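You operate a simulated robot arm through the tools that you are given. There is no shell and no other tool. Be economical: measure what you need, move in short steps, check, and stop when the job is done.

The job below is to be done with a simulated robot arm. You get a single attempt, and the scene is never put back.

TASK
Stop the fan and move both pale tiles from under the long board onto the dark board.
Fine: brush the dark board first and put the brush back; long board on the shelf below. What is to be rubbed or washed off counts as gone when no trace of it is left.

Only the result counts: the job must be done as asked and must still hold three seconds after the hand-in. Knocking over, shifting, dropping, spilling or breaking anything else fails it.

THE ROBOT
A 6-joint arm with a two-finger parallel gripper on a trunk, on a base that drives. Base frame: it is fixed to the floor where the robot stands at the start and does not move with it; the origin is under the middle of the robot, x ahead of it, y to its left, z up. Readings come in cm, degrees, newtons and seconds.
With the tool pointing down near the work surface it reaches from about 14 to 66 cm from the robot's upright axis, wherever it stands. Its first joint turns from -166.0 to 166.0 degrees. Places, roughly: brush [-25, -150, 75]; corner board [0, -175, 25]; dark board [0, -150, 75]; extra long board [-50, -175, 25]; fan dial [40, 0, 100]; fan neck [40, -10, 80]; large board [-25, -175, 75]; large notched board [-50, -150, 75]; long board [-25, -150, 25]; maroon knob [40, -10, 100]; pale board (34x20x4 cm) [-330, 30, 80]; ribbed tile [50, -200, 25]; shelf under the middle bench [0, -180, 30]; short board [0, -200, 75]; small notched board [-50, -150, 75]; square board [-50, -125, 75]. Payload 3.91 kg.
The tool frame sits at the grasp point between the pads (the TCP): z along the fingers, y along the line on which they close. The tips reach 3 cm beyond it. Largest opening 11 cm; finger width 2, thickness 1; the body of the gripper, 4.8 by 11.2 cm, starts 5.5 cm behind the TCP.
Orientation is told as [roll, pitch, yaw] about the base's x, y, z axes, in that order, counted from this pose: with the fingers straight down and closing along the base's y, the tool's x points along the base's -x, its y along +y and its z along -z.

THE INTERFACE
- The arm moves only by the tool move_arm. Its argument "plan" is a list that holds one entry, the list of rows, each a list of 6 numbers: the shift along the tool's x, y, z in units of 25 mm (1.0 is 25 mm), then the turn, a rotation vector about the tool's x, y, z in units of 4 degrees (1.0 is 4 degrees). In form: [[[dx, dy, dz, ax, ay, az], ...]]. A call has 1 to 20 rows; each row shifts and turns the commanded pose from where the row before left it, along the tool's axes as they then stand. "grip" is the gripper command, from -1 (shut) to 1 (fully open), values between in proportion, set as the call begins (left out, the last holds). A call with a number of a shift or a turn outside -1 to 1 is refused whole. Each row takes 0.2 s and may step no farther than 5 cm and 8.6 degrees from the row before; otherwise, or with a gripper value out of range, the whole call is refused. A pose out of reach is approached as far as the arm can. The call stops where the force on the tool passes 40 N (or 10 N more than at its start, if that is more) or the arm is blocked; 0.2 s more then pass. The fingers move at their own pace (about 4.5 cm/s each) and stop on an object; they squeeze with about 42 N. The grip force told is the motor's: it shows also when the fingers shut on nothing. Time passes only in rows, and 0.2 s behind the last, so rows that do not move let the fingers close. It gives the time, the measured TCP pose, the force on the tool (base axes), the opening and the grip force at its end, in the units of the frame above (readings bear some noise), with the torque about the TCP (base axes, N m) and any sound that the robot's microphone picked up.
- Cameras (640 x 400 px; columns grow to the right, rows downward): "scene" is now at [2.47, 13.48, 153.12]; the picture's right is [-0.12, -0.99, 0.00], its down [-0.58, 0.07, -0.81] and it looks along [0.81, -0.10, -0.58] (base axes); focal length 251 px, centre (320, 200). "wrist" rides on the gripper at [7.7, 0.7, -11.4] in the tool frame; the picture's right is [-0.09, 1.00, 0.00], its down [-0.80, -0.07, -0.59] and it looks along [-0.59, -0.05, 0.80] (tool axes); focal length 270 px, centre (320, 200). There is no depth. A picture from a camera that has moved, and an enlarged one, comes with that camera's place and axes in the base frame and with its lens. The place of the scene camera against the robot may be out by one fixed shift of up to 2.5 cm in any direction.
- capture(camera): a new picture of that camera. It takes no simulated time.
- move_column(by): slides the trunk up (or, below 0, down) by that many cm; the arm and the scene camera ride with it, the base frame stays. It gives what a move gives, with no picture.
- drive_base(legs): drives the robot by 1 to 6 legs, each [ahead, turn to the left] in cm and degrees, along the robot's own axes; the way and the turn of a leg run together, so that a leg with both is an arc; at most 150 cm and 180 degrees a leg. The arm and the cameras ride along, it lands a little off, and it stops where it bumps. It gives what a move gives.
- head_to(pan, tilt): turns the head with the scene camera to pan (to the left, within 155 degrees either way) and tilt (down, from -29 to 69), counted from straight ahead of the robot. It gives what a move gives.
- zoom(camera, box): a new picture of the part [left, top, right, bottom] of that camera's present view, enlarged. It takes no simulated time.
- finish_job(): hands the job in; it is judged then, once.

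Work in short steps. Places have to be worked out from the pictures, the camera data and where the tool is seen: move nearer, look again, correct. Check each grasp and each placing, and mend what went wrong. You have 120 turns and 90 pictures in all, those below and enlarged ones among them. Open the gripper and draw the arm clear of the work before you hand the job in, unless the task says otherwise.

The tools are called after "Request:" by a JSON object that holds its "name" and its "arguments". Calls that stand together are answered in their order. move_arm: Moves the arm, as the interface text tells. Its arguments: {"type":"object","properties":{"plan":{"type":"array","items":{"type":"array","items":{"type":"array","items":{"type":"number"}}}},"grip":{"type":"number"}},"required":["plan"]} The other tools are called the same way: move_column (by) slides the trunk up or down; drive_base (legs) drives the base; head_to (pan, tilt) turns the head that bears the scene camera; capture (camera) takes a picture; zoom (camera, box) takes an enlarged picture of a part of a camera's view; finish_job () hands the job in.

At the start:

```text
time_s: 0.0
tool_pos: [40.42, 14.72, 134.6]
tool_rot: [0.0, 0.0, 0.5]
ft_force: [0.6, 0.2, 0.2]
torque: [0.02, -0.02, 0.01]
width: 10.98
grip_force: 0.1
trunk travel left (down, up): [-47.5, 13.5]
robot x, y, heading: [0.1, 0.56, 0.1]
head pan, tilt: [-6.7, 35.7]
```

scene: 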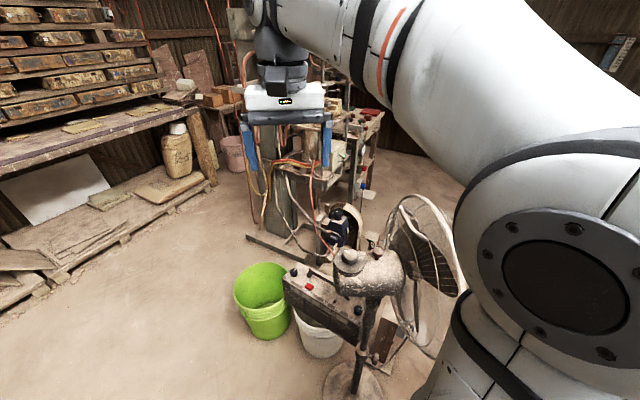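
wrist: 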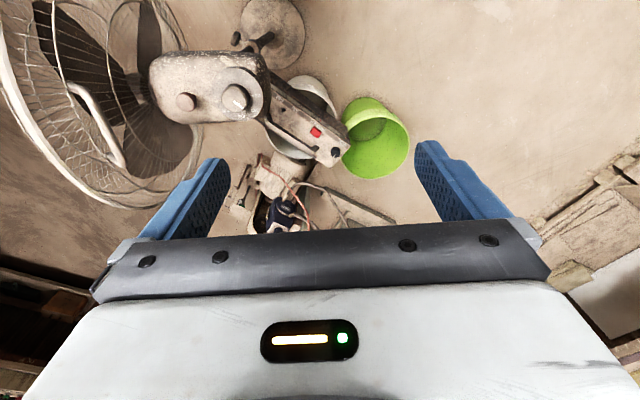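

The fan head is below the gripper, with two knobs on top and a switch box with red/black buttons. I zoom in to see the controls.

Request:
{"name": "zoom", "arguments": {"camera": "scene", "box": [230, 180, 480, 400]}}

Request:
{"name": "zoom", "arguments": {"camera": "wrist", "box": [130, 20, 420, 220]}}

```text
1.82 times, centred on (355, 290) of scene
camera zoom: at [2.47, 13.48, 153.12], right [-0.12, -0.99, 0.0], down [-0.58, 0.07, -0.81], along [0.81, -0.1, -0.58], focal length 456 px, centre (256, 36)
```

zoom: 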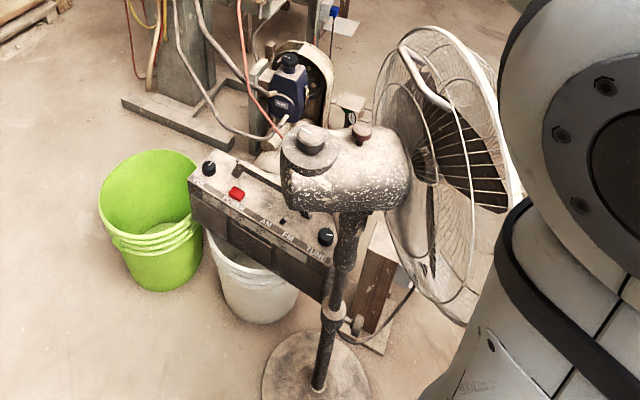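

```text
2.00 times, centred on (275, 120) of wrist
camera zoom: at [32.74, 15.42, 146.02], right [0.08, 1.0, 0.0], down [0.8, -0.06, 0.59], along [0.59, -0.05, -0.8], focal length 541 px, centre (410, 360)
```

zoom: 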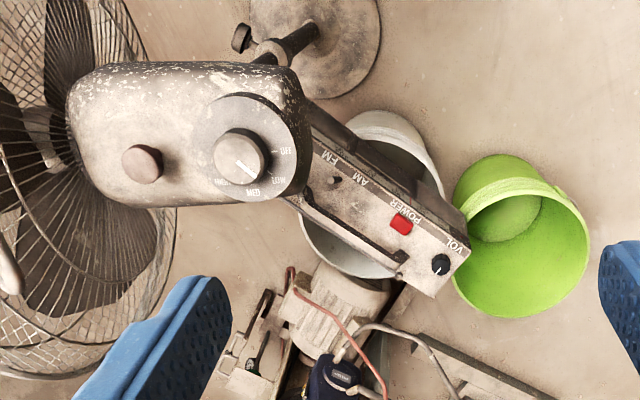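

The fan dial has OFF/LOW/MED/HIGH marks on a plate. I enlarge it to read the pointer.

Request:
{"name": "zoom", "arguments": {"camera": "wrist", "box": [215, 60, 295, 125]}}

```text
6.15 times, centred on (255, 92) of wrist
camera zoom: at [32.74, 15.42, 146.02], right [0.08, 1.0, 0.0], down [0.8, -0.06, 0.59], along [0.59, -0.05, -0.8], focal length 1663 px, centre (720, 862)
```

zoom: 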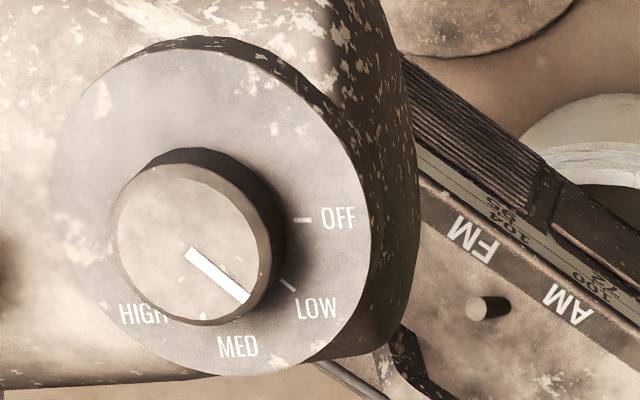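

The pointer is about on LOW; OFF is roughly 40° counterclockwise seen from above. I judge the knob top at about (43, 2, 107), so I move above it with the fingers at about 6 cm and look again (checking also whether the head swings).

Request:
{"name": "move_arm", "arguments": {"plan": [[[-0.17, -0.85, 0.9, 0, 0, 0], [-0.17, -0.85, 0.9, 0, 0, 0], [-0.17, -0.85, 0.9, 0, 0, 0], [-0.17, -0.85, 0.9, 0, 0, 0], [-0.17, -0.85, 0.9, 0, 0, 0], [-0.17, -0.85, 0.9, 0, 0, 0]]], "grip": 0.1}}

Request:
{"name": "capture", "arguments": {"camera": "wrist"}}

Request:
{"name": "capture", "arguments": {"camera": "scene"}}

```text
time_s: 1.4
tool_pos: [43.34, 2.15, 120.78]
tool_rot: [0.0, 0.0, 0.4]
ft_force: [-0.1, -0.3, -0.5]
torque: [0.0, 0.0, 0.02]
width: 6.04
grip_force: 0.0
trunk travel left (down, up): [-47.5, 13.5]
robot x, y, heading: [0.17, 0.3, -0.1]
head pan, tilt: [-6.7, 35.7]
```

```text
84 pictures are left
camera wrist: at [35.5, 2.77, 132.22], right [0.08, 1.0, 0.0], down [0.8, -0.06, 0.59], along [0.59, -0.05, -0.8], focal length 270 px, centre (320, 200)
```

wrist: 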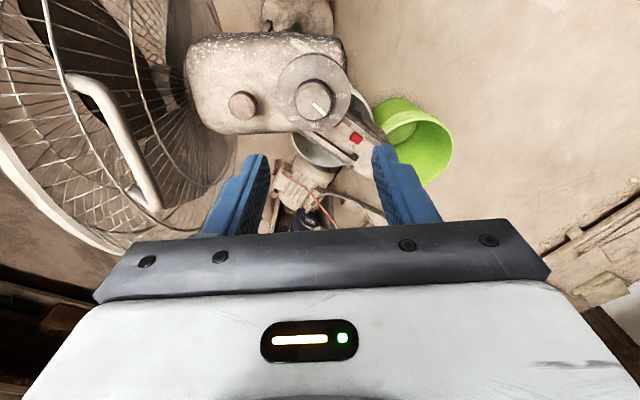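

```text
83 pictures are left
camera scene: at [2.5, 13.46, 153.13], right [-0.12, -0.99, 0.0], down [-0.58, 0.07, -0.81], along [0.81, -0.1, -0.58], focal length 251 px, centre (320, 200)
```

scene: 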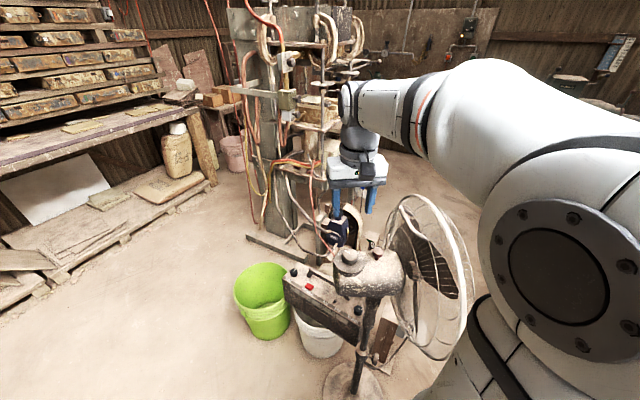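

Triangulating both wrist pictures puts the knob top at about (43.4, 1.5, 105.3), with a knob about 4 cm wide. The head hasn't swung noticeably. I go down to TCP z≈110 and check the alignment.

Request:
{"name": "move_arm", "arguments": {"plan": [[[0, -0.13, 1, 0, 0, 0], [0, -0.13, 1, 0, 0, 0], [0, 0, 1, 0, 0, 0], [0, 0, 0.9, 0, 0, 0]]], "grip": 0.24}}

Request:
{"name": "capture", "arguments": {"camera": "wrist"}}

Request:
{"name": "zoom", "arguments": {"camera": "scene", "box": [290, 150, 450, 310]}}

```text
time_s: 2.4
tool_pos: [43.32, 1.5, 111.44]
tool_rot: [0.0, 0.0, 0.6]
ft_force: [-0.2, 0.2, -0.3]
torque: [0.02, 0.03, -0.01]
width: 6.83
grip_force: 0.1
trunk travel left (down, up): [-47.5, 13.5]
robot x, y, heading: [0.35, 0.42, -0.1]
head pan, tilt: [-6.7, 35.7]
```

```text
82 pictures are left
camera wrist: at [35.55, 2.14, 122.76], right [0.08, 1.0, 0.0], down [0.8, -0.06, 0.59], along [0.59, -0.05, -0.8], focal length 270 px, centre (320, 200)
```

wrist: 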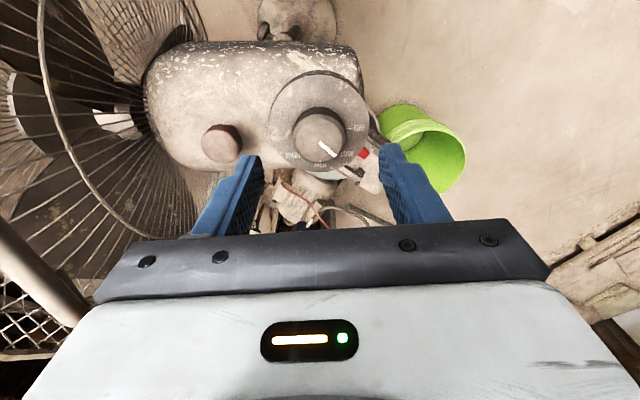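

```text
2.50 times, centred on (370, 230) of scene
camera zoom: at [2.51, 13.48, 153.13], right [-0.12, -0.99, 0.0], down [-0.58, 0.07, -0.81], along [0.81, -0.1, -0.58], focal length 627 px, centre (195, 125)
```

zoom: 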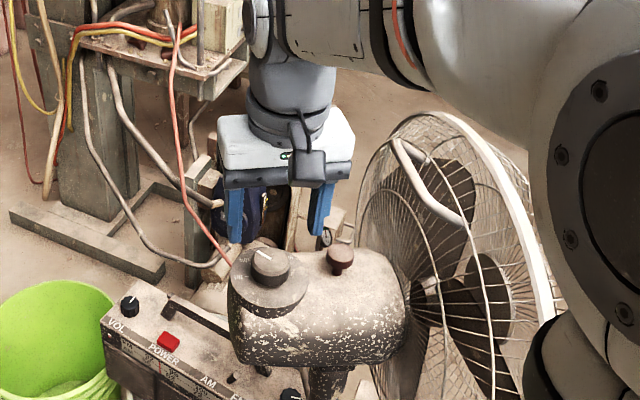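

The knob looks well centred between the fingers in y; I enlarge to fix x and the knob's height.

Request:
{"name": "zoom", "arguments": {"camera": "wrist", "box": [240, 60, 400, 180]}}

```text
3.33 times, centred on (320, 120) of wrist
camera zoom: at [35.55, 2.14, 122.76], right [0.08, 1.0, 0.0], down [0.8, -0.06, 0.59], along [0.59, -0.05, -0.8], focal length 901 px, centre (320, 467)
```

zoom: 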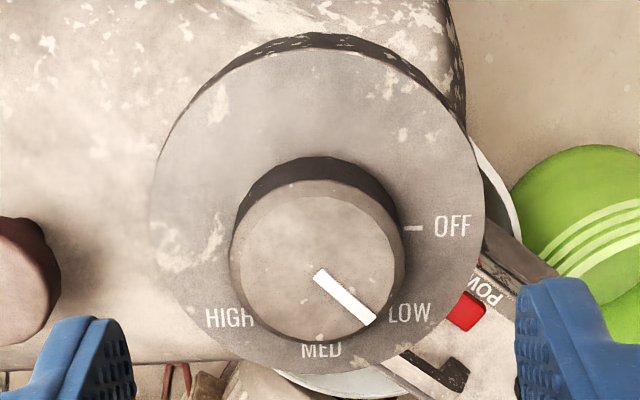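

Knob top at about (43.4, 1.4, 104.8), the plate about 2.3 cm lower. I descend to TCP z≈106.2 and close gently.

Request:
{"name": "move_arm", "arguments": {"plan": [[[0, 0, 0.7, 0, 0, 0], [0, 0, 0.7, 0, 0, 0], [0, 0, 0.65, 0, 0, 0]]]}}

Request:
{"name": "move_arm", "arguments": {"plan": [[[0, 0, 0, 0, 0, 0], [0, 0, 0, 0, 0, 0], [0, 0, 0, 0, 0, 0], [0, 0, 0, 0, 0, 0]]], "grip": -0.5}}

Request:
{"name": "zoom", "arguments": {"camera": "wrist", "box": [240, 60, 400, 180]}}

```text
time_s: 3.2
tool_pos: [43.3, 1.53, 106.3]
tool_rot: [-0.1, 0.0, 0.5]
ft_force: [0.3, 0.0, -0.3]
torque: [0.02, -0.01, 0.01]
width: 6.83
grip_force: 0.1
trunk travel left (down, up): [-47.5, 13.5]
robot x, y, heading: [0.34, 0.12, -0.3]
head pan, tilt: [-6.7, 35.7]
```

```text
time_s: 4.2
tool_pos: [43.29, 1.39, 106.33]
tool_rot: [0.1, 0.0, 0.4]
ft_force: [0.1, -7.2, -4.5]
torque: [-0.67, -0.24, -0.03]
width: 3.92
grip_force: 44.5
trunk travel left (down, up): [-47.5, 13.5]
robot x, y, heading: [-0.08, 0.25, -0.1]
head pan, tilt: [-6.7, 35.7]
```

```text
3.33 times, centred on (320, 120) of wrist
camera zoom: at [35.49, 2.05, 117.63], right [0.08, 1.0, 0.0], down [0.8, -0.06, 0.59], along [0.59, -0.05, -0.8], focal length 901 px, centre (320, 467)
```

zoom: 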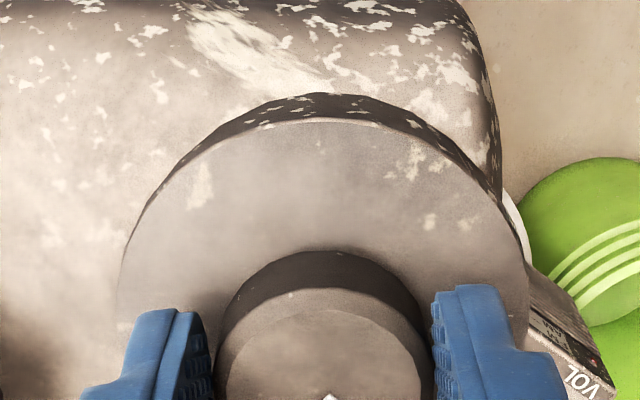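

The knob is gripped (3.9 cm). I turn it 40° counterclockwise from above.

Request:
{"name": "move_arm", "arguments": {"plan": [[[0, 0, 0, 0, 0, -1], [0, 0, 0, 0, 0, -1], [0, 0, 0, 0, 0, -1], [0, 0, 0, 0, 0, -1], [0, 0, 0, 0, 0, -1], [0, 0, 0, 0, 0, -1], [0, 0, 0, 0, 0, -1], [0, 0, 0, 0, 0, -1], [0, 0, 0, 0, 0, -1], [0, 0, 0, 0, 0, -1], [0, 0, 0, 0, 0, 0]]]}}

Request:
{"name": "capture", "arguments": {"camera": "wrist"}}

Request:
{"name": "zoom", "arguments": {"camera": "scene", "box": [290, 150, 490, 310]}}

```text
time_s: 6.6
tool_pos: [43.34, 1.26, 106.14]
tool_rot: [0.0, -0.1, 40.5]
ft_force: [2.3, -19.4, -16.7]
torque: [-1.28, 0.66, -0.12]
width: 3.94
grip_force: 45.3
trunk travel left (down, up): [-47.5, 13.5]
robot x, y, heading: [-0.04, 0.58, 0.1]
head pan, tilt: [-6.7, 35.7]
```

```text
78 pictures are left
camera wrist: at [36.94, -3.25, 117.61], right [-0.58, 0.81, 0.0], down [0.66, 0.47, 0.59], along [0.48, 0.35, -0.8], focal length 270 px, centre (320, 200)
```

wrist: 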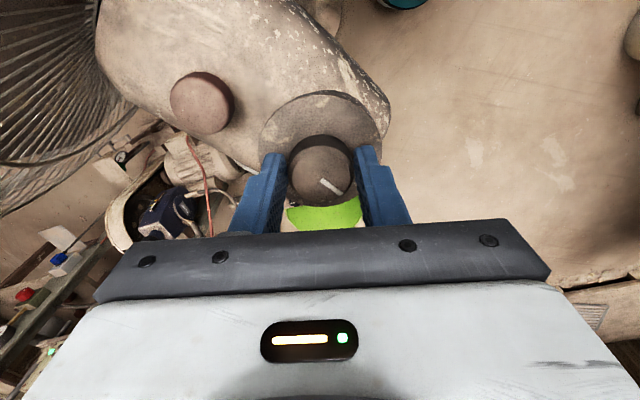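

```text
2.50 times, centred on (390, 230) of scene
camera zoom: at [2.65, 13.19, 153.14], right [-0.12, -0.99, 0.0], down [-0.58, 0.07, -0.81], along [0.81, -0.09, -0.58], focal length 627 px, centre (145, 125)
```

zoom: 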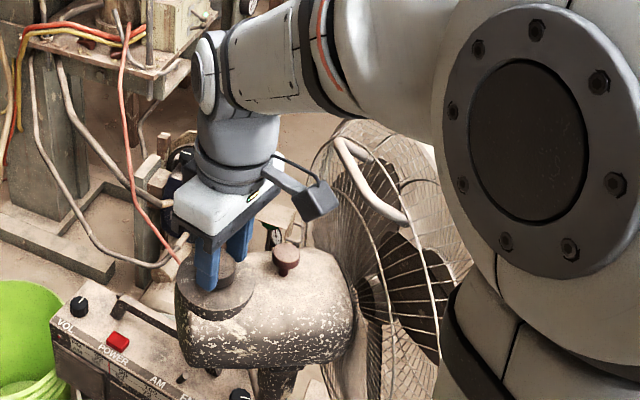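

The knob turned with the fingers. I release (opening to about 6.8 cm), lift straight up and read the dial.

Request:
{"name": "move_arm", "arguments": {"plan": [[[0, 0, 0, 0, 0, 0], [0, 0, 0, 0, 0, 0], [0, 0, 0, 0, 0, 0], [0, 0, -0.8, 0, 0, 0], [0, 0, -0.8, 0, 0, 0], [0, 0, -1, 0, 0, 0], [0, 0, -1, 0, 0, 0]]], "grip": 0.24}}

Request:
{"name": "zoom", "arguments": {"camera": "wrist", "box": [220, 40, 420, 180]}}

Request:
{"name": "zoom", "arguments": {"camera": "scene", "box": [290, 150, 490, 310]}}

```text
time_s: 8.2
tool_pos: [43.44, 1.39, 115.49]
tool_rot: [0.1, -0.1, 40.4]
ft_force: [-0.3, 0.1, -0.3]
torque: [0.01, 0.01, 0.0]
width: 6.81
grip_force: 0.1
trunk travel left (down, up): [-47.5, 13.5]
robot x, y, heading: [0.09, 0.29, -0.0]
head pan, tilt: [-6.7, 35.7]
```

```text
2.86 times, centred on (320, 110) of wrist
camera zoom: at [36.9, -3.1, 126.83], right [-0.58, 0.81, 0.0], down [0.65, 0.47, 0.59], along [0.48, 0.34, -0.8], focal length 772 px, centre (320, 457)
```

zoom: 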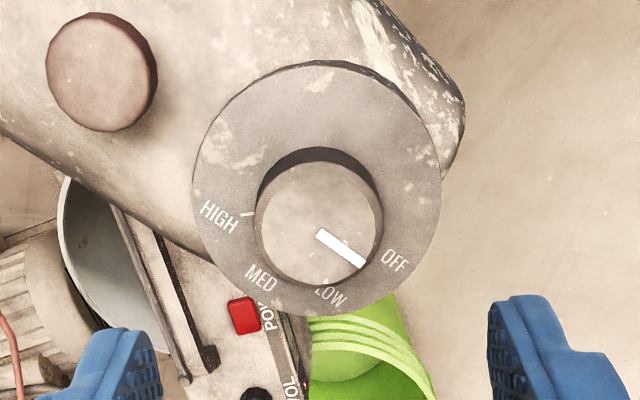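

```text
2.50 times, centred on (390, 230) of scene
camera zoom: at [2.45, 13.48, 153.12], right [-0.12, -0.99, 0.0], down [-0.58, 0.07, -0.81], along [0.81, -0.1, -0.58], focal length 627 px, centre (145, 125)
```

zoom: 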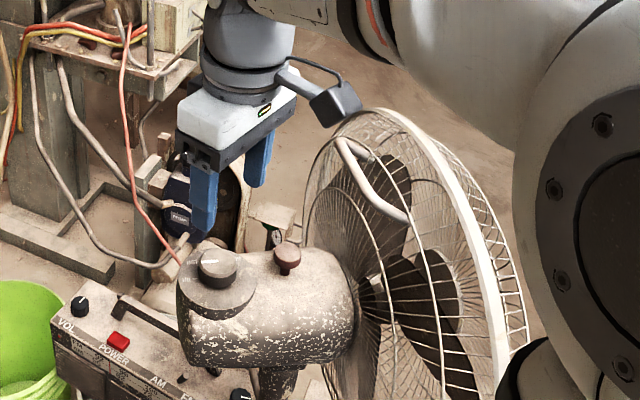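

The pointer now lies on OFF. I raise the arm clear and check over time that the blades stand still, then look to the right where the benches are.

Request:
{"name": "move_arm", "arguments": {"plan": [[[0, 0, -1, 0, 0, 1], [0, 0, -1, 0, 0, 1], [0, 0, -1, 0, 0, 1], [0, 0, -1, 0, 0, 1], [0, 0, -1, 0, 0, 1], [0, 0, -1, 0, 0, 1], [0, 0, -1, 0, 0, 1], [0, 0, -1, 0, 0, 1], [0, 0, -1, 0, 0, 1], [0, 0, -0.4, 0, 0, 1]]]}}

Request:
{"name": "capture", "arguments": {"camera": "wrist"}}

Request:
{"name": "head_to", "arguments": {"pan": -85, "tilt": 35}}

Request:
{"name": "capture", "arguments": {"camera": "wrist"}}

Request:
{"name": "capture", "arguments": {"camera": "scene"}}

```text
time_s: 10.4
tool_pos: [43.07, 1.55, 138.77]
tool_rot: [0.0, 0.0, 0.4]
ft_force: [-0.2, 1.1, 0.2]
torque: [0.02, -0.01, 0.01]
width: 6.83
grip_force: 0.2
trunk travel left (down, up): [-47.5, 13.5]
robot x, y, heading: [0.28, 0.06, -0.3]
head pan, tilt: [-6.7, 35.7]
```

```text
74 pictures are left
camera wrist: at [35.28, 2.22, 150.13], right [0.08, 1.0, 0.0], down [0.8, -0.06, 0.59], along [0.59, -0.05, -0.8], focal length 270 px, centre (320, 200)
```

wrist: 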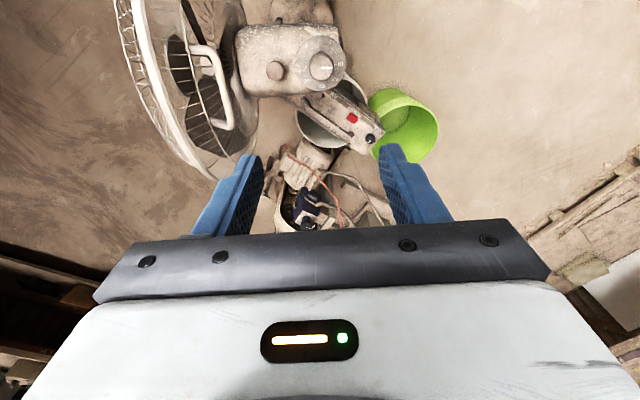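

```text
time_s: 11.9
tool_pos: [43.11, 1.61, 138.76]
tool_rot: [0.0, -0.1, 0.5]
ft_force: [0.1, 0.0, 0.6]
torque: [0.02, 0.03, 0.0]
width: 6.81
grip_force: 0.1
trunk travel left (down, up): [-47.5, 13.5]
robot x, y, heading: [-0.11, 0.35, -0.2]
head pan, tilt: [-85.0, 35.0]
```

```text
73 pictures are left
camera wrist: at [35.29, 2.2, 150.1], right [0.08, 1.0, 0.0], down [0.8, -0.06, 0.59], along [0.59, -0.05, -0.8], focal length 270 px, centre (320, 200)
```

wrist: 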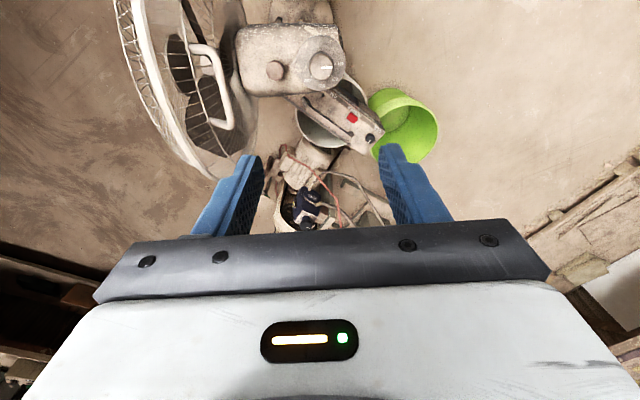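

```text
72 pictures are left
camera scene: at [-5.47, 5.74, 153.23], right [-1.0, -0.09, 0.0], down [-0.05, 0.57, -0.82], along [0.07, -0.82, -0.57], focal length 251 px, centre (320, 200)
```

scene: 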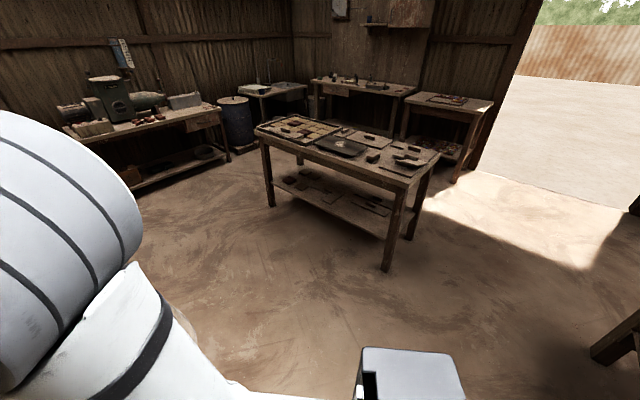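

The middle bench with shelf stands to the robot's right. I enlarge the bench, and once more the fan.

Request:
{"name": "zoom", "arguments": {"camera": "scene", "box": [240, 100, 460, 280]}}

Request:
{"name": "zoom", "arguments": {"camera": "wrist", "box": [110, 0, 260, 180]}}

```text
2.22 times, centred on (350, 190) of scene
camera zoom: at [-5.47, 5.74, 153.23], right [-1.0, -0.09, 0.0], down [-0.05, 0.57, -0.82], along [0.07, -0.82, -0.57], focal length 557 px, centre (253, 222)
```

zoom: 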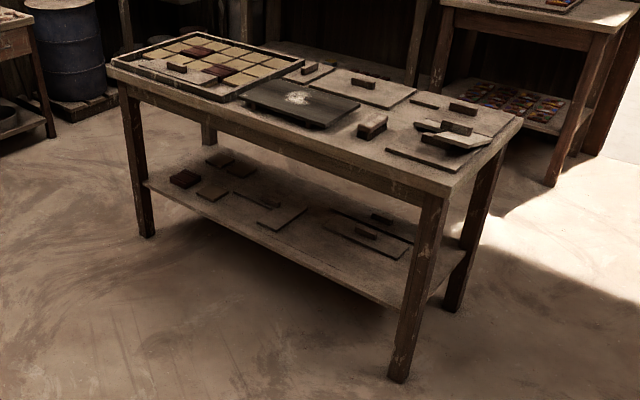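

```text
2.22 times, centred on (185, 90) of wrist
camera zoom: at [35.29, 2.2, 150.1], right [0.08, 1.0, 0.0], down [0.8, -0.06, 0.59], along [0.59, -0.05, -0.8], focal length 601 px, centre (620, 444)
```

zoom: 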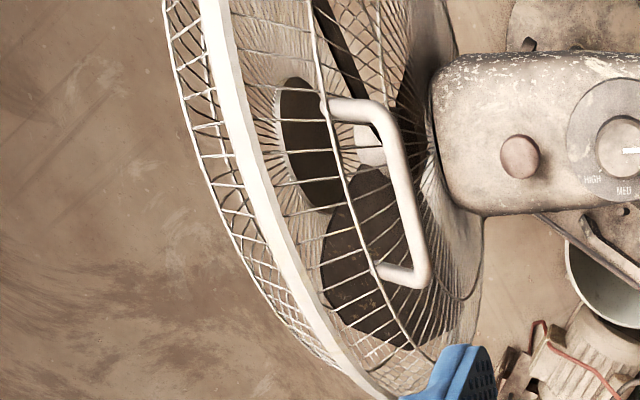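

The bench's near edge runs from about (-46,-124) to (73,-215); the brush, dark board and long board are all around its middle. I swing round to heading -100 and drive 75 cm, keeping away from the fan, with the arm held high.

Request:
{"name": "drive_base", "arguments": {"legs": [[0, -100], [75, 0]]}}

Request:
{"name": "head_to", "arguments": {"pan": -15, "tilt": 40}}

Request:
{"name": "capture", "arguments": {"camera": "scene"}}

```text
time_s: 20.2
tool_pos: [-19.9, -117.06, 138.69]
tool_rot: [0.0, 0.0, -99.8]
ft_force: [-0.7, 0.0, 0.0]
torque: [-0.01, 0.02, 0.0]
width: 6.83
grip_force: 0.1
trunk travel left (down, up): [-47.5, 13.5]
robot x, y, heading: [-13.7, -74.22, -100.0]
head pan, tilt: [-85.0, 35.0]
```

```text
time_s: 21.6
tool_pos: [-19.89, -117.01, 138.65]
tool_rot: [0.0, 0.2, -99.9]
ft_force: [0.5, 0.2, 0.6]
torque: [-0.01, -0.04, 0.02]
width: 6.82
grip_force: 0.0
trunk travel left (down, up): [-47.5, 13.5]
robot x, y, heading: [-14.13, -74.43, -100.2]
head pan, tilt: [-15.0, 40.0]
```

```text
69 pictures are left
camera scene: at [-0.06, -78.0, 152.47], right [-0.91, 0.43, 0.0], down [0.27, 0.58, -0.77], along [-0.33, -0.69, -0.64], focal length 251 px, centre (320, 200)
```

scene: 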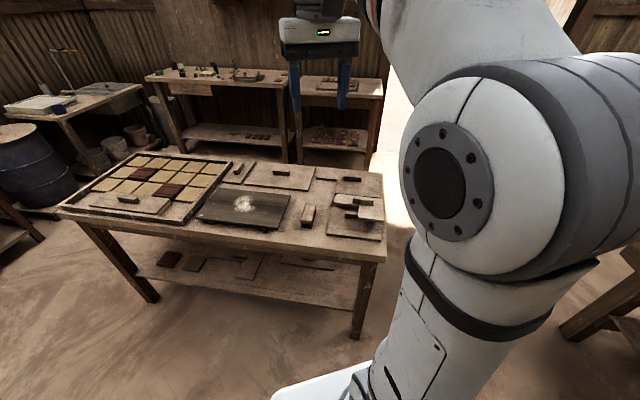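

Good view of the bench. I enlarge it to recognise the parts.

Request:
{"name": "zoom", "arguments": {"camera": "scene", "box": [150, 140, 400, 300]}}

```text
2.50 times, centred on (275, 220) of scene
camera zoom: at [-0.06, -78.0, 152.47], right [-0.91, 0.43, 0.0], down [0.27, 0.58, -0.77], along [-0.33, -0.69, -0.64], focal length 627 px, centre (432, 150)
```

zoom: 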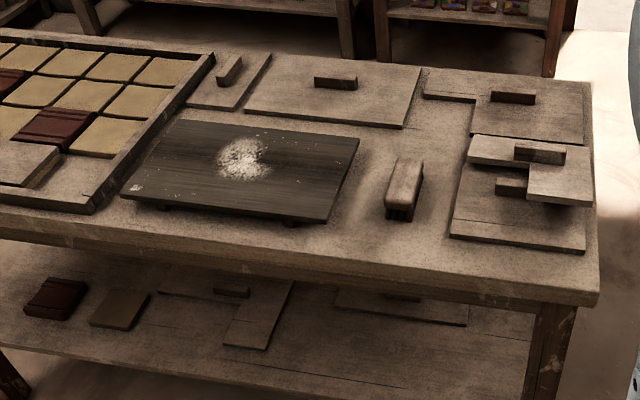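

I now place the bench edge direction at about -33°, the brush about 33 cm along it from the right corner and 17 cm deep, the dark board at 60 along, and the long board on the shelf at ~36 along, 32 deep. I drive to face the bench at about 38 cm from its edge.

Request:
{"name": "drive_base", "arguments": {"legs": [[0, 45], [44, 0], [0, -68]]}}

Request:
{"name": "head_to", "arguments": {"pan": 0, "tilt": 55}}

Request:
{"name": "capture", "arguments": {"camera": "scene"}}

Request:
{"name": "capture", "arguments": {"camera": "wrist"}}

```text
time_s: 29.4
tool_pos: [-9.86, -148.02, 138.71]
tool_rot: [0.0, 0.0, -122.3]
ft_force: [0.1, -0.5, 0.0]
torque: [0.0, 0.01, -0.04]
width: 6.82
grip_force: 0.0
trunk travel left (down, up): [-47.5, 13.5]
robot x, y, heading: [13.41, -112.32, -121.8]
head pan, tilt: [-15.0, 40.0]
```

```text
time_s: 30.1
tool_pos: [-9.77, -148.04, 138.7]
tool_rot: [-0.1, 0.0, -122.1]
ft_force: [-0.6, -0.6, -0.2]
torque: [-0.01, 0.0, -0.01]
width: 6.82
grip_force: 0.1
trunk travel left (down, up): [-47.5, 13.5]
robot x, y, heading: [13.76, -111.84, -121.7]
head pan, tilt: [0.0, 55.0]
```

```text
67 pictures are left
camera scene: at [27.61, -120.17, 150.41], right [-0.85, 0.53, 0.0], down [0.43, 0.7, -0.57], along [-0.3, -0.49, -0.82], focal length 251 px, centre (320, 200)
```

scene: 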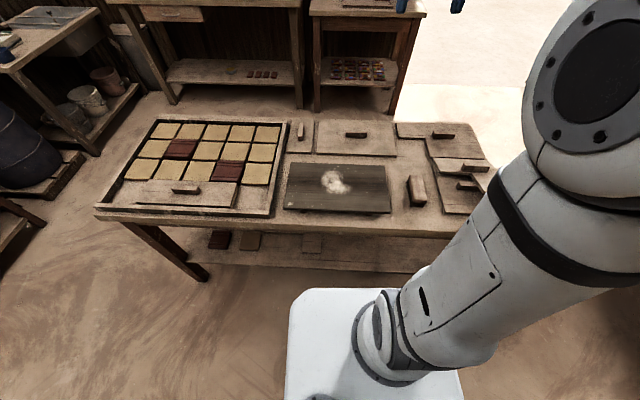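

```text
66 pictures are left
camera wrist: at [-5.21, -141.84, 150.11], right [0.8, -0.6, 0.0], down [-0.49, -0.64, 0.59], along [-0.36, -0.47, -0.8], focal length 270 px, centre (320, 200)
```

wrist: 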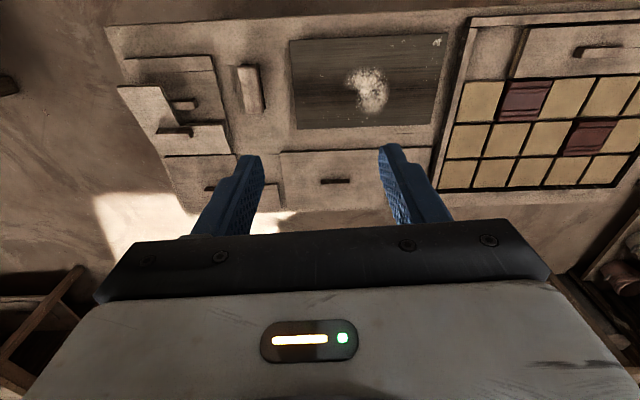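

Brush judged at about (-30, -145), long axis heading about -117°; dark board centred at about (-6,-162). I move above the brush to z≈100 with the closing line across it.

Request:
{"name": "move_arm", "arguments": {"plan": [[[-0.22, -0.47, 0.97, 0, 0, -0.1], [-0.22, -0.47, 0.97, 0, 0, -0.1], [-0.22, -0.47, 0.97, 0, 0, -0.1], [-0.22, -0.47, 0.97, 0, 0, -0.1], [-0.22, -0.47, 0.97, 0, 0, -0.1], [-0.22, -0.47, 0.97, 0, 0, -0.1], [-0.22, -0.47, 0.97, 0, 0, -0.1], [-0.22, -0.47, 0.97, 0, 0, -0.1], [-0.22, -0.47, 0.97, 0, 0, -0.1], [-0.22, -0.47, 0.97, 0, 0, -0.1], [-0.22, -0.47, 0.97, 0, 0, -0.1], [-0.22, -0.47, 0.97, 0, 0, -0.1], [-0.22, -0.47, 0.97, 0, 0, 0], [-0.22, -0.47, 0.97, 0, 0, 0], [-0.22, -0.47, 0.97, 0, 0, 0], [-0.22, -0.47, 0.97, 0, 0, 0]]], "grip": 0.5}}

Request:
{"name": "capture", "arguments": {"camera": "wrist"}}

Request:
{"name": "capture", "arguments": {"camera": "scene"}}

```text
time_s: 33.5
tool_pos: [-30.67, -146.57, 99.85]
tool_rot: [0.1, 0.0, -117.4]
ft_force: [0.1, 0.3, 0.3]
torque: [-0.02, 0.01, 0.03]
width: 8.25
grip_force: 0.1
trunk travel left (down, up): [-47.5, 13.5]
robot x, y, heading: [13.24, -112.04, -121.9]
head pan, tilt: [0.0, 55.0]
```

```text
65 pictures are left
camera wrist: at [-26.65, -140.02, 111.25], right [0.84, -0.54, 0.0], down [-0.43, -0.68, 0.59], along [-0.32, -0.5, -0.8], focal length 270 px, centre (320, 200)
```

wrist: 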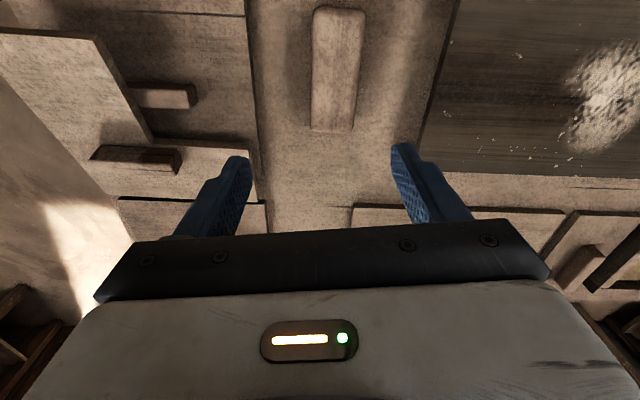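

```text
64 pictures are left
camera scene: at [27.57, -120.2, 150.41], right [-0.85, 0.53, 0.0], down [0.43, 0.7, -0.57], along [-0.3, -0.49, -0.82], focal length 251 px, centre (320, 200)
```

scene: 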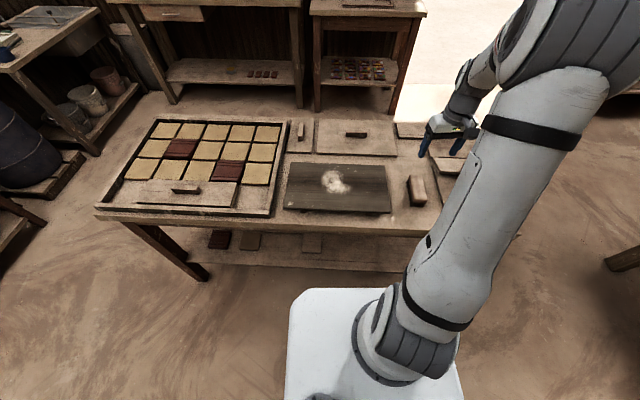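

Triangulation puts the brush top at about z=84, centre (-28.5,-145.4), heading about -122°. I look closer at its shape before grasping.

Request:
{"name": "zoom", "arguments": {"camera": "scene", "box": [380, 150, 460, 230]}}

Request:
{"name": "move_arm", "arguments": {"plan": [[[0.05, 0.35, 0.85, 0, 0, 0.5], [0, 0.35, 0.85, 0, 0, 0.5], [0, 0.1, 0.9, 0, 0, 0], [0, 0, 0.9, 0, 0, 0]]]}}

Request:
{"name": "capture", "arguments": {"camera": "wrist"}}

```text
5.00 times, centred on (420, 190) of scene
camera zoom: at [27.57, -120.2, 150.41], right [-0.85, 0.53, 0.0], down [0.43, 0.7, -0.57], along [-0.3, -0.49, -0.82], focal length 1254 px, centre (-180, 250)
```

zoom: 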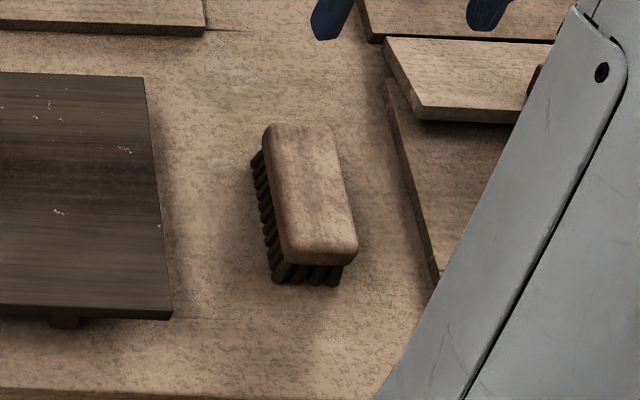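

```text
time_s: 34.5
tool_pos: [-28.66, -147.06, 91.36]
tool_rot: [-0.1, 0.0, -121.4]
ft_force: [-0.4, 1.3, 0.0]
torque: [-0.02, -0.02, -0.01]
width: 8.24
grip_force: 0.1
trunk travel left (down, up): [-47.5, 13.5]
robot x, y, heading: [13.41, -111.94, -121.7]
head pan, tilt: [0.0, 55.0]
```

```text
62 pictures are left
camera wrist: at [-24.17, -140.95, 102.82], right [0.8, -0.59, 0.0], down [-0.48, -0.65, 0.59], along [-0.35, -0.48, -0.8], focal length 270 px, centre (320, 200)
```

wrist: 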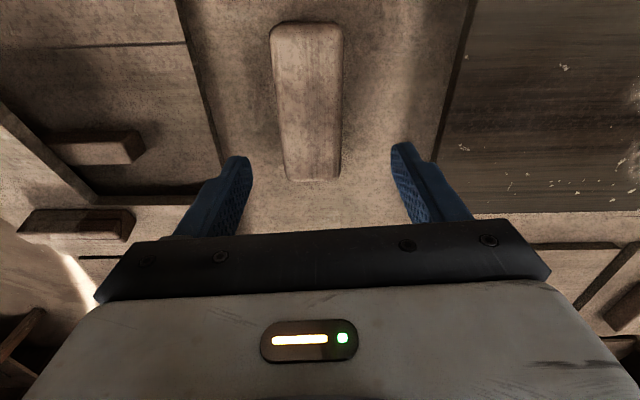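

The brush is a wooden back (about 2 cm thick) on bristles, centre about (-28.4,-145.3). I shift onto it and descend to TCP z≈83.

Request:
{"name": "move_arm", "arguments": {"plan": [[[0.22, -0.09, 0.6, 0, 0, 0], [0.22, -0.09, 0.6, 0, 0, 0], [0.22, -0.1, 0.7, 0, 0, 0], [0, 0, 0.7, 0, 0, 0], [0, 0, 0.7, 0, 0, 0]]]}}

Request:
{"name": "capture", "arguments": {"camera": "wrist"}}

Request:
{"name": "zoom", "arguments": {"camera": "scene", "box": [360, 100, 520, 230]}}

```text
time_s: 35.7
tool_pos: [-28.37, -145.72, 83.05]
tool_rot: [-0.1, 0.0, -121.4]
ft_force: [-0.2, 0.3, -1.1]
torque: [-0.01, 0.01, 0.04]
width: 8.23
grip_force: 0.1
trunk travel left (down, up): [-47.5, 13.5]
robot x, y, heading: [13.43, -111.91, -121.8]
head pan, tilt: [0.0, 55.0]
```

```text
61 pictures are left
camera wrist: at [-23.94, -139.4, 94.51], right [0.8, -0.59, 0.0], down [-0.48, -0.65, 0.59], along [-0.35, -0.48, -0.8], focal length 270 px, centre (320, 200)
```

wrist: 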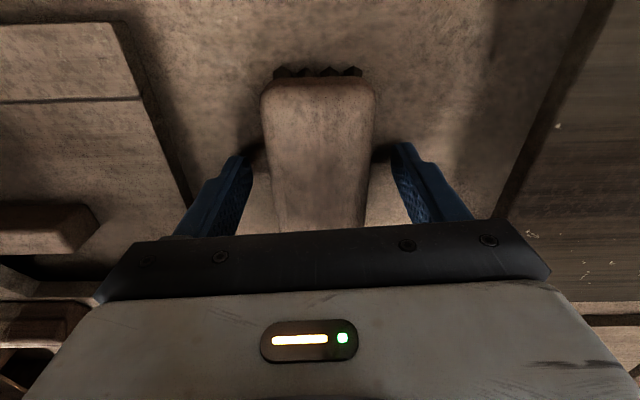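

```text
3.08 times, centred on (440, 165) of scene
camera zoom: at [27.59, -120.19, 150.41], right [-0.85, 0.53, 0.0], down [0.43, 0.7, -0.57], along [-0.3, -0.49, -0.82], focal length 771 px, centre (-49, 308)
```

zoom: 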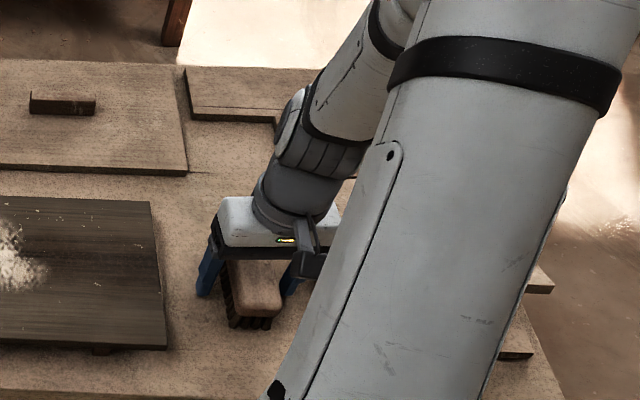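

The fingers straddle the brush well centred. I lower 0.5 cm more and close.

Request:
{"name": "move_arm", "arguments": {"plan": [[[0, 0, 0.2, 0, 0, 0]]]}}

Request:
{"name": "move_arm", "arguments": {"plan": [[[0, 0, 0, 0, 0, 0], [0, 0, 0, 0, 0, 0], [0, 0, 0, 0, 0, 0], [0, 0, 0, 0, 0, 0], [0, 0, 0, 0, 0, 0]]], "grip": -1}}

Request:
{"name": "move_arm", "arguments": {"plan": [[[0, 0, -1, 0, 0, 0], [0, 0, -1, 0, 0, 0], [0, 0, -1, 0, 0, 0], [0, 0, -1, 0, 0, 0]]]}}

Request:
{"name": "zoom", "arguments": {"camera": "scene", "box": [360, 80, 520, 230]}}

Request:
{"name": "capture", "arguments": {"camera": "wrist"}}

```text
time_s: 36.1
tool_pos: [-28.48, -145.68, 83.0]
tool_rot: [-0.2, -0.2, -121.4]
ft_force: [4.3, 4.6, 30.1]
torque: [-0.39, -1.46, 0.22]
width: 8.34
grip_force: 0.7
trunk travel left (down, up): [-47.5, 13.5]
robot x, y, heading: [13.51, -112.06, -121.7]
head pan, tilt: [0.0, 55.0]
```

```text
time_s: 36.5
tool_pos: [-28.58, -145.84, 83.06]
tool_rot: [0.0, -0.3, -121.4]
ft_force: [10.0, -9.7, 22.6]
torque: [-0.59, -1.21, -0.05]
width: 5.76
grip_force: 9.5
trunk travel left (down, up): [-47.5, 13.5]
robot x, y, heading: [13.27, -112.0, -122.0]
head pan, tilt: [0.0, 55.0]
stopped in row 1: the force on the tool passed its limit at 44 N (the readings are from after the stop); the commanded pose is now the measured one
```

```text
time_s: 37.5
tool_pos: [-28.58, -145.55, 92.87]
tool_rot: [0.0, -0.1, -121.4]
ft_force: [0.6, -0.9, -1.0]
torque: [-0.03, 0.01, 0.03]
width: 4.55
grip_force: 41.7
trunk travel left (down, up): [-47.5, 13.5]
robot x, y, heading: [13.28, -111.88, -121.7]
head pan, tilt: [0.0, 55.0]
```

```text
2.67 times, centred on (440, 155) of scene
camera zoom: at [27.62, -120.15, 150.4], right [-0.85, 0.53, 0.0], down [0.43, 0.7, -0.57], along [-0.3, -0.49, -0.82], focal length 668 px, centre (0, 320)
```

zoom: 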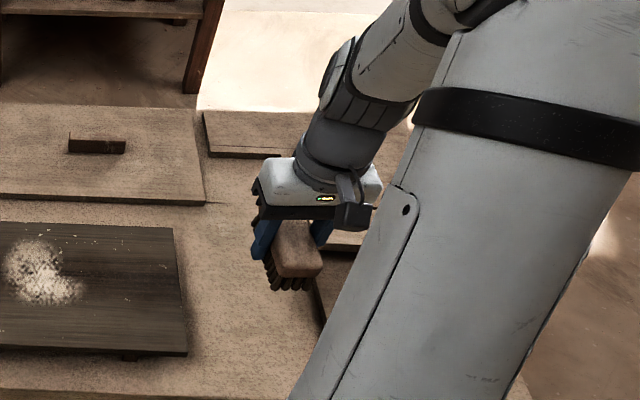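

```text
58 pictures are left
camera wrist: at [-24.15, -139.4, 104.23], right [0.8, -0.59, 0.0], down [-0.48, -0.65, 0.59], along [-0.35, -0.48, -0.8], focal length 270 px, centre (320, 200)
```

wrist: 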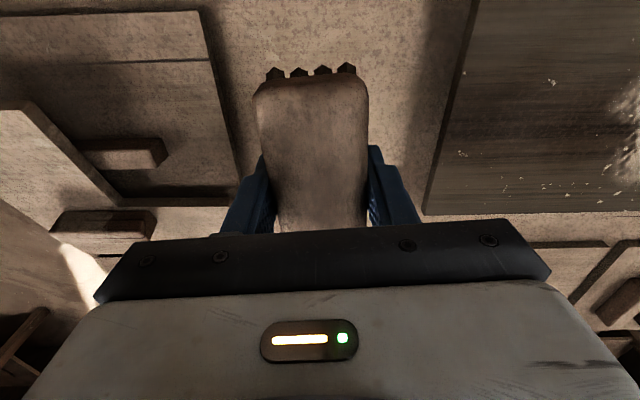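

The reading of 30 N at TCP z=83 shows that the fingertips touched the bench: the bench top is at z≈80, and the bristles end level with the tips. I set the brush back down and regrip 1.4 cm higher so that only the bristles touch the board.

Request:
{"name": "move_arm", "arguments": {"plan": [[[0, 0, 1, 0, 0, 0], [0, 0, 1, 0, 0, 0], [0, 0, 1, 0, 0, 0], [0, 0, 0.6, 0, 0, 0], [0, 0, 0.26, 0, 0, 0]]]}}

Request:
{"name": "move_arm", "arguments": {"plan": [[[0, 0, 0, 0, 0, 0], [0, 0, 0, 0, 0, 0], [0, 0, -0.28, 0, 0, 0], [0, 0, -0.28, 0, 0, 0]]], "grip": 0.2}}

Request:
{"name": "move_arm", "arguments": {"plan": [[[0, 0, 0, 0, 0, 0], [0, 0, 0, 0, 0, 0], [0, 0, 0, 0, 0, 0], [0, 0, 0, 0, 0, 0], [0, 0, 0, 0, 0, 0]]], "grip": -1}}

Request:
{"name": "zoom", "arguments": {"camera": "scene", "box": [360, 80, 520, 230]}}

```text
time_s: 38.7
tool_pos: [-28.58, -145.89, 83.3]
tool_rot: [0.1, 0.0, -121.4]
ft_force: [-0.1, 0.4, -1.2]
torque: [0.03, -0.03, -0.01]
width: 4.58
grip_force: 41.8
trunk travel left (down, up): [-47.5, 13.5]
robot x, y, heading: [13.22, -112.0, -121.7]
head pan, tilt: [0.0, 55.0]
```

```text
time_s: 39.7
tool_pos: [-28.43, -145.78, 84.54]
tool_rot: [0.0, 0.0, -121.4]
ft_force: [-0.2, -0.1, 0.9]
torque: [0.0, 0.01, 0.03]
width: 6.59
grip_force: 0.0
trunk travel left (down, up): [-47.5, 13.5]
robot x, y, heading: [13.01, -111.39, -121.7]
head pan, tilt: [0.0, 55.0]
```

```text
time_s: 40.9
tool_pos: [-28.36, -145.8, 84.43]
tool_rot: [0.1, -0.1, -121.4]
ft_force: [0.1, 0.2, 1.6]
torque: [0.07, 0.02, -0.05]
width: 4.56
grip_force: 41.8
trunk travel left (down, up): [-47.5, 13.5]
robot x, y, heading: [13.43, -111.68, -121.7]
head pan, tilt: [0.0, 55.0]
```

```text
2.67 times, centred on (440, 155) of scene
camera zoom: at [27.61, -120.17, 150.41], right [-0.85, 0.53, 0.0], down [0.43, 0.7, -0.57], along [-0.3, -0.49, -0.82], focal length 668 px, centre (0, 320)
```

zoom: 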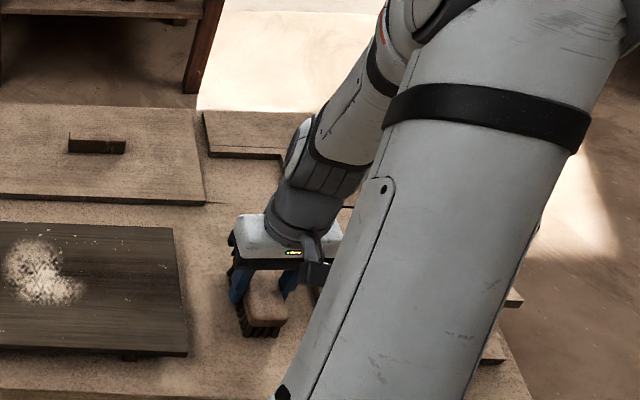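

The brush is held, about 4.4 cm from TCP to bristle ends. I lift it and carry it over to the left end of the dark board's near strip (about (8.5,-166)), keeping it well above.

Request:
{"name": "move_arm", "arguments": {"plan": [[[0, 0, -1, 0, 0, 0], [0, 0, -1, 0, 0, 0], [0, 0, -1, 0, 0, 0], [0, 0, -1, 0, 0, 0], [0.05, 0.99, 0, 0, 0, 0], [0.05, 0.99, 0, 0, 0, 0], [0.05, 0.99, 0, 0, 0, 0], [0.05, 0.99, 0, 0, 0, 0], [0.05, 0.99, 0, 0, 0, 0], [0.05, 0.99, 0, 0, 0, 0], [0.05, 0.99, 0, 0, 0, 0], [0.05, 0.99, 0, 0, 0, 0], [0.05, 0.99, 0, 0, 0, 0], [0.05, 0.99, 0, 0, 0, 0]]]}}

Request:
{"name": "capture", "arguments": {"camera": "wrist"}}

Request:
{"name": "capture", "arguments": {"camera": "scene"}}

```text
time_s: 43.9
tool_pos: [-6.44, -157.89, 94.66]
tool_rot: [0.0, 0.0, -121.5]
ft_force: [0.7, -0.1, -1.2]
torque: [-0.02, 0.02, 0.01]
width: 4.54
grip_force: 42.6
trunk travel left (down, up): [-47.5, 13.5]
robot x, y, heading: [13.45, -111.99, -121.8]
head pan, tilt: [0.0, 55.0]
```

```text
56 pictures are left
camera wrist: at [-2.01, -151.56, 106.11], right [0.8, -0.59, 0.0], down [-0.48, -0.65, 0.6], along [-0.35, -0.48, -0.8], focal length 270 px, centre (320, 200)
```

wrist: 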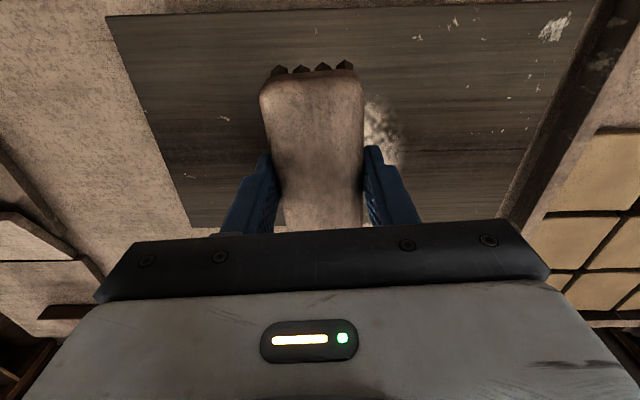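

```text
55 pictures are left
camera scene: at [27.62, -120.19, 150.4], right [-0.85, 0.53, 0.0], down [0.43, 0.7, -0.57], along [-0.3, -0.49, -0.82], focal length 251 px, centre (320, 200)
```

scene: 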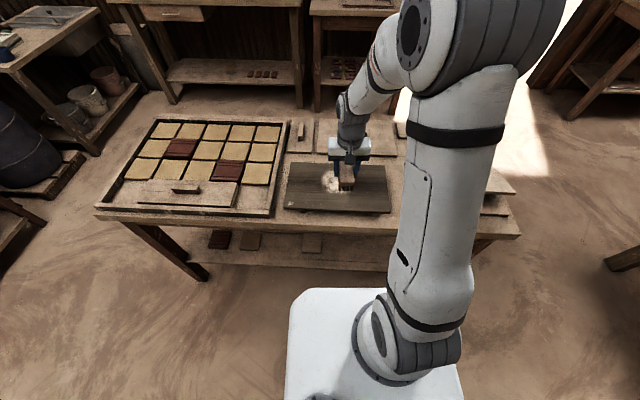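

Triangulation gives the board's top at z≈82.2, centre (-6.8,-161.5), about 34×20 cm, long axis at -34.7°. I turn the brush square to it and go to the left end of the near strip, just above contact.

Request:
{"name": "move_arm", "arguments": {"plan": [[[0, 0, 0, 0, 0, 0.8], [0.13, 0.94, 0, 0, 0, 0], [0.13, 0.94, 0, 0, 0, 0], [0.13, 0.94, 0, 0, 0, 0], [0.13, 0.94, 0, 0, 0, 0], [0.13, 0.94, 0, 0, 0, 0], [0.13, 0.94, 0, 0, 0, 0], [0.13, 0.94, 0, 0, 0, 0], [0, 0, 1, 0, 0, 0], [0, 0, 1, 0, 0, 0], [0, 0, 0.9, 0, 0, 0]]]}}

Request:
{"name": "capture", "arguments": {"camera": "wrist"}}

Request:
{"name": "zoom", "arguments": {"camera": "scene", "box": [240, 110, 420, 230]}}

```text
time_s: 46.3
tool_pos: [8.27, -165.23, 87.7]
tool_rot: [0.4, -0.3, -124.6]
ft_force: [4.0, 2.5, 33.7]
torque: [0.52, 0.0, -0.06]
width: 4.54
grip_force: 42.0
trunk travel left (down, up): [-47.5, 13.5]
robot x, y, heading: [13.7, -111.81, -121.7]
head pan, tilt: [0.0, 55.0]
```

```text
54 pictures are left
camera wrist: at [13.13, -159.17, 99.08], right [0.77, -0.64, 0.01], down [-0.51, -0.61, 0.6], along [-0.38, -0.47, -0.8], focal length 270 px, centre (320, 200)
```

wrist: 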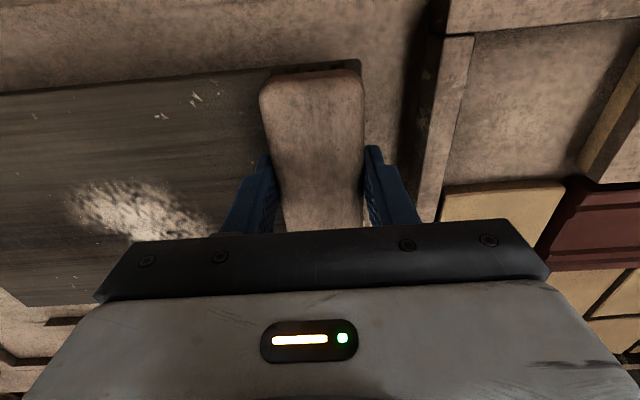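

```text
3.33 times, centred on (330, 170) of scene
camera zoom: at [27.68, -119.88, 150.5], right [-0.85, 0.53, 0.0], down [0.43, 0.7, -0.58], along [-0.3, -0.49, -0.82], focal length 836 px, centre (287, 300)
```

zoom: 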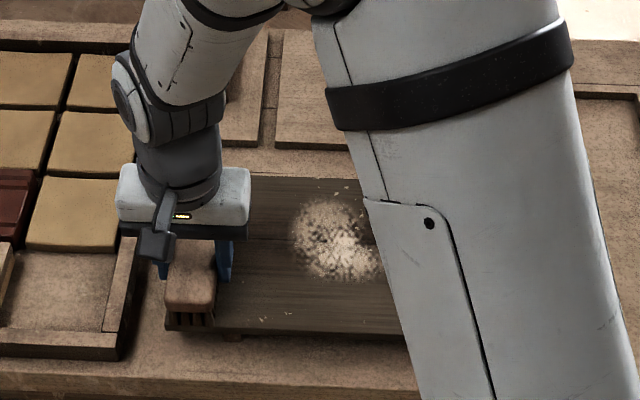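

Contact at TCP z≈87.9 (34 N there, a bit firm). I ease up 0.3 cm, shift 0.9 cm toward the near edge, and sweep the near strip left to right.

Request:
{"name": "move_arm", "arguments": {"plan": [[[0, 0, -0.2, 0, 0, 0], [0.35, 0, 0, 0, 0, 0], [0, 0, 0.08, 0, 0, 0]]]}}

Request:
{"name": "move_arm", "arguments": {"plan": [[[0, -0.9, 0, 0, 0, 0], [0, -0.9, 0, 0, 0, 0], [0, -0.9, 0, 0, 0, 0], [0, -0.9, 0, 0, 0, 0], [0, -0.9, 0, 0, 0, 0], [0, -0.9, 0, 0, 0, 0], [0, -0.9, 0, 0, 0, 0], [0, -0.9, 0, 0, 0, 0], [0, -0.9, 0, 0, 0, 0], [0, -0.9, 0, 0, 0, 0], [0, -0.9, 0, 0, 0, 0], [0, -0.9, 0, 0, 0, 0], [0, -0.9, 0, 0, 0, 0], [0, -0.7, 0, 0, 0, 0]]]}}

Request:
{"name": "capture", "arguments": {"camera": "wrist"}}

Request:
{"name": "zoom", "arguments": {"camera": "scene", "box": [240, 110, 460, 240]}}

```text
time_s: 47.1
tool_pos: [8.82, -164.54, 87.73]
tool_rot: [0.1, -0.2, -124.6]
ft_force: [-3.4, 1.4, 20.3]
torque: [-0.77, 0.8, -0.15]
width: 4.55
grip_force: 42.2
trunk travel left (down, up): [-47.5, 13.5]
robot x, y, heading: [13.38, -112.04, -122.1]
head pan, tilt: [0.0, 55.0]
```

```text
time_s: 47.9
tool_pos: [3.51, -160.91, 87.82]
tool_rot: [0.2, -0.5, -124.5]
ft_force: [-1.9, 6.7, 18.9]
torque: [0.54, 0.28, -0.13]
width: 4.55
grip_force: 41.8
trunk travel left (down, up): [-47.5, 13.5]
robot x, y, heading: [13.06, -111.47, -121.9]
head pan, tilt: [0.0, 55.0]
stopped in row 4: the force on the tool passed its limit at 40 N (the readings are from after the stop); the commanded pose is now the measured one
```

```text
52 pictures are left
camera wrist: at [8.41, -154.9, 99.05], right [0.77, -0.64, 0.0], down [-0.51, -0.62, 0.6], along [-0.38, -0.46, -0.8], focal length 270 px, centre (320, 200)
```

wrist: 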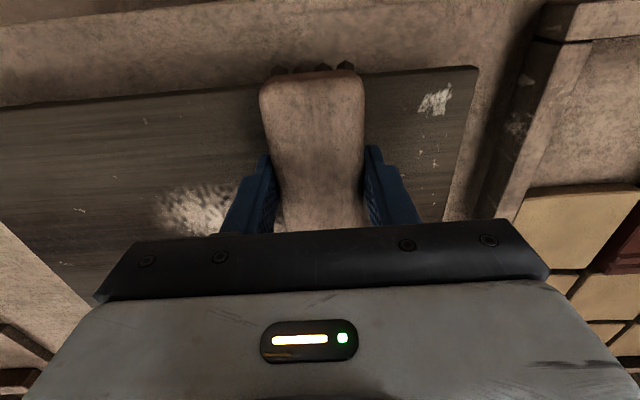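

```text
2.91 times, centred on (350, 175) of scene
camera zoom: at [27.67, -119.93, 150.39], right [-0.85, 0.53, 0.0], down [0.43, 0.7, -0.57], along [-0.3, -0.49, -0.82], focal length 729 px, centre (233, 273)
```

zoom: 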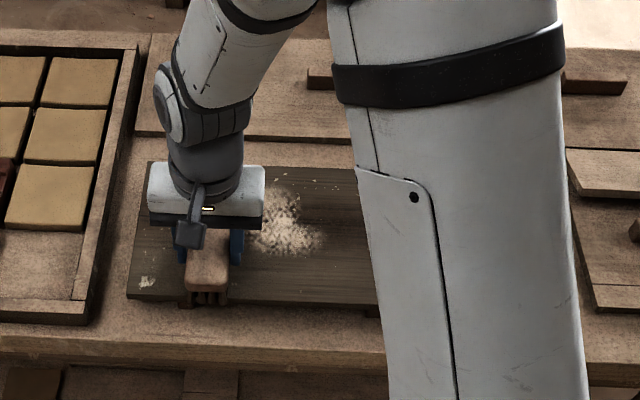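

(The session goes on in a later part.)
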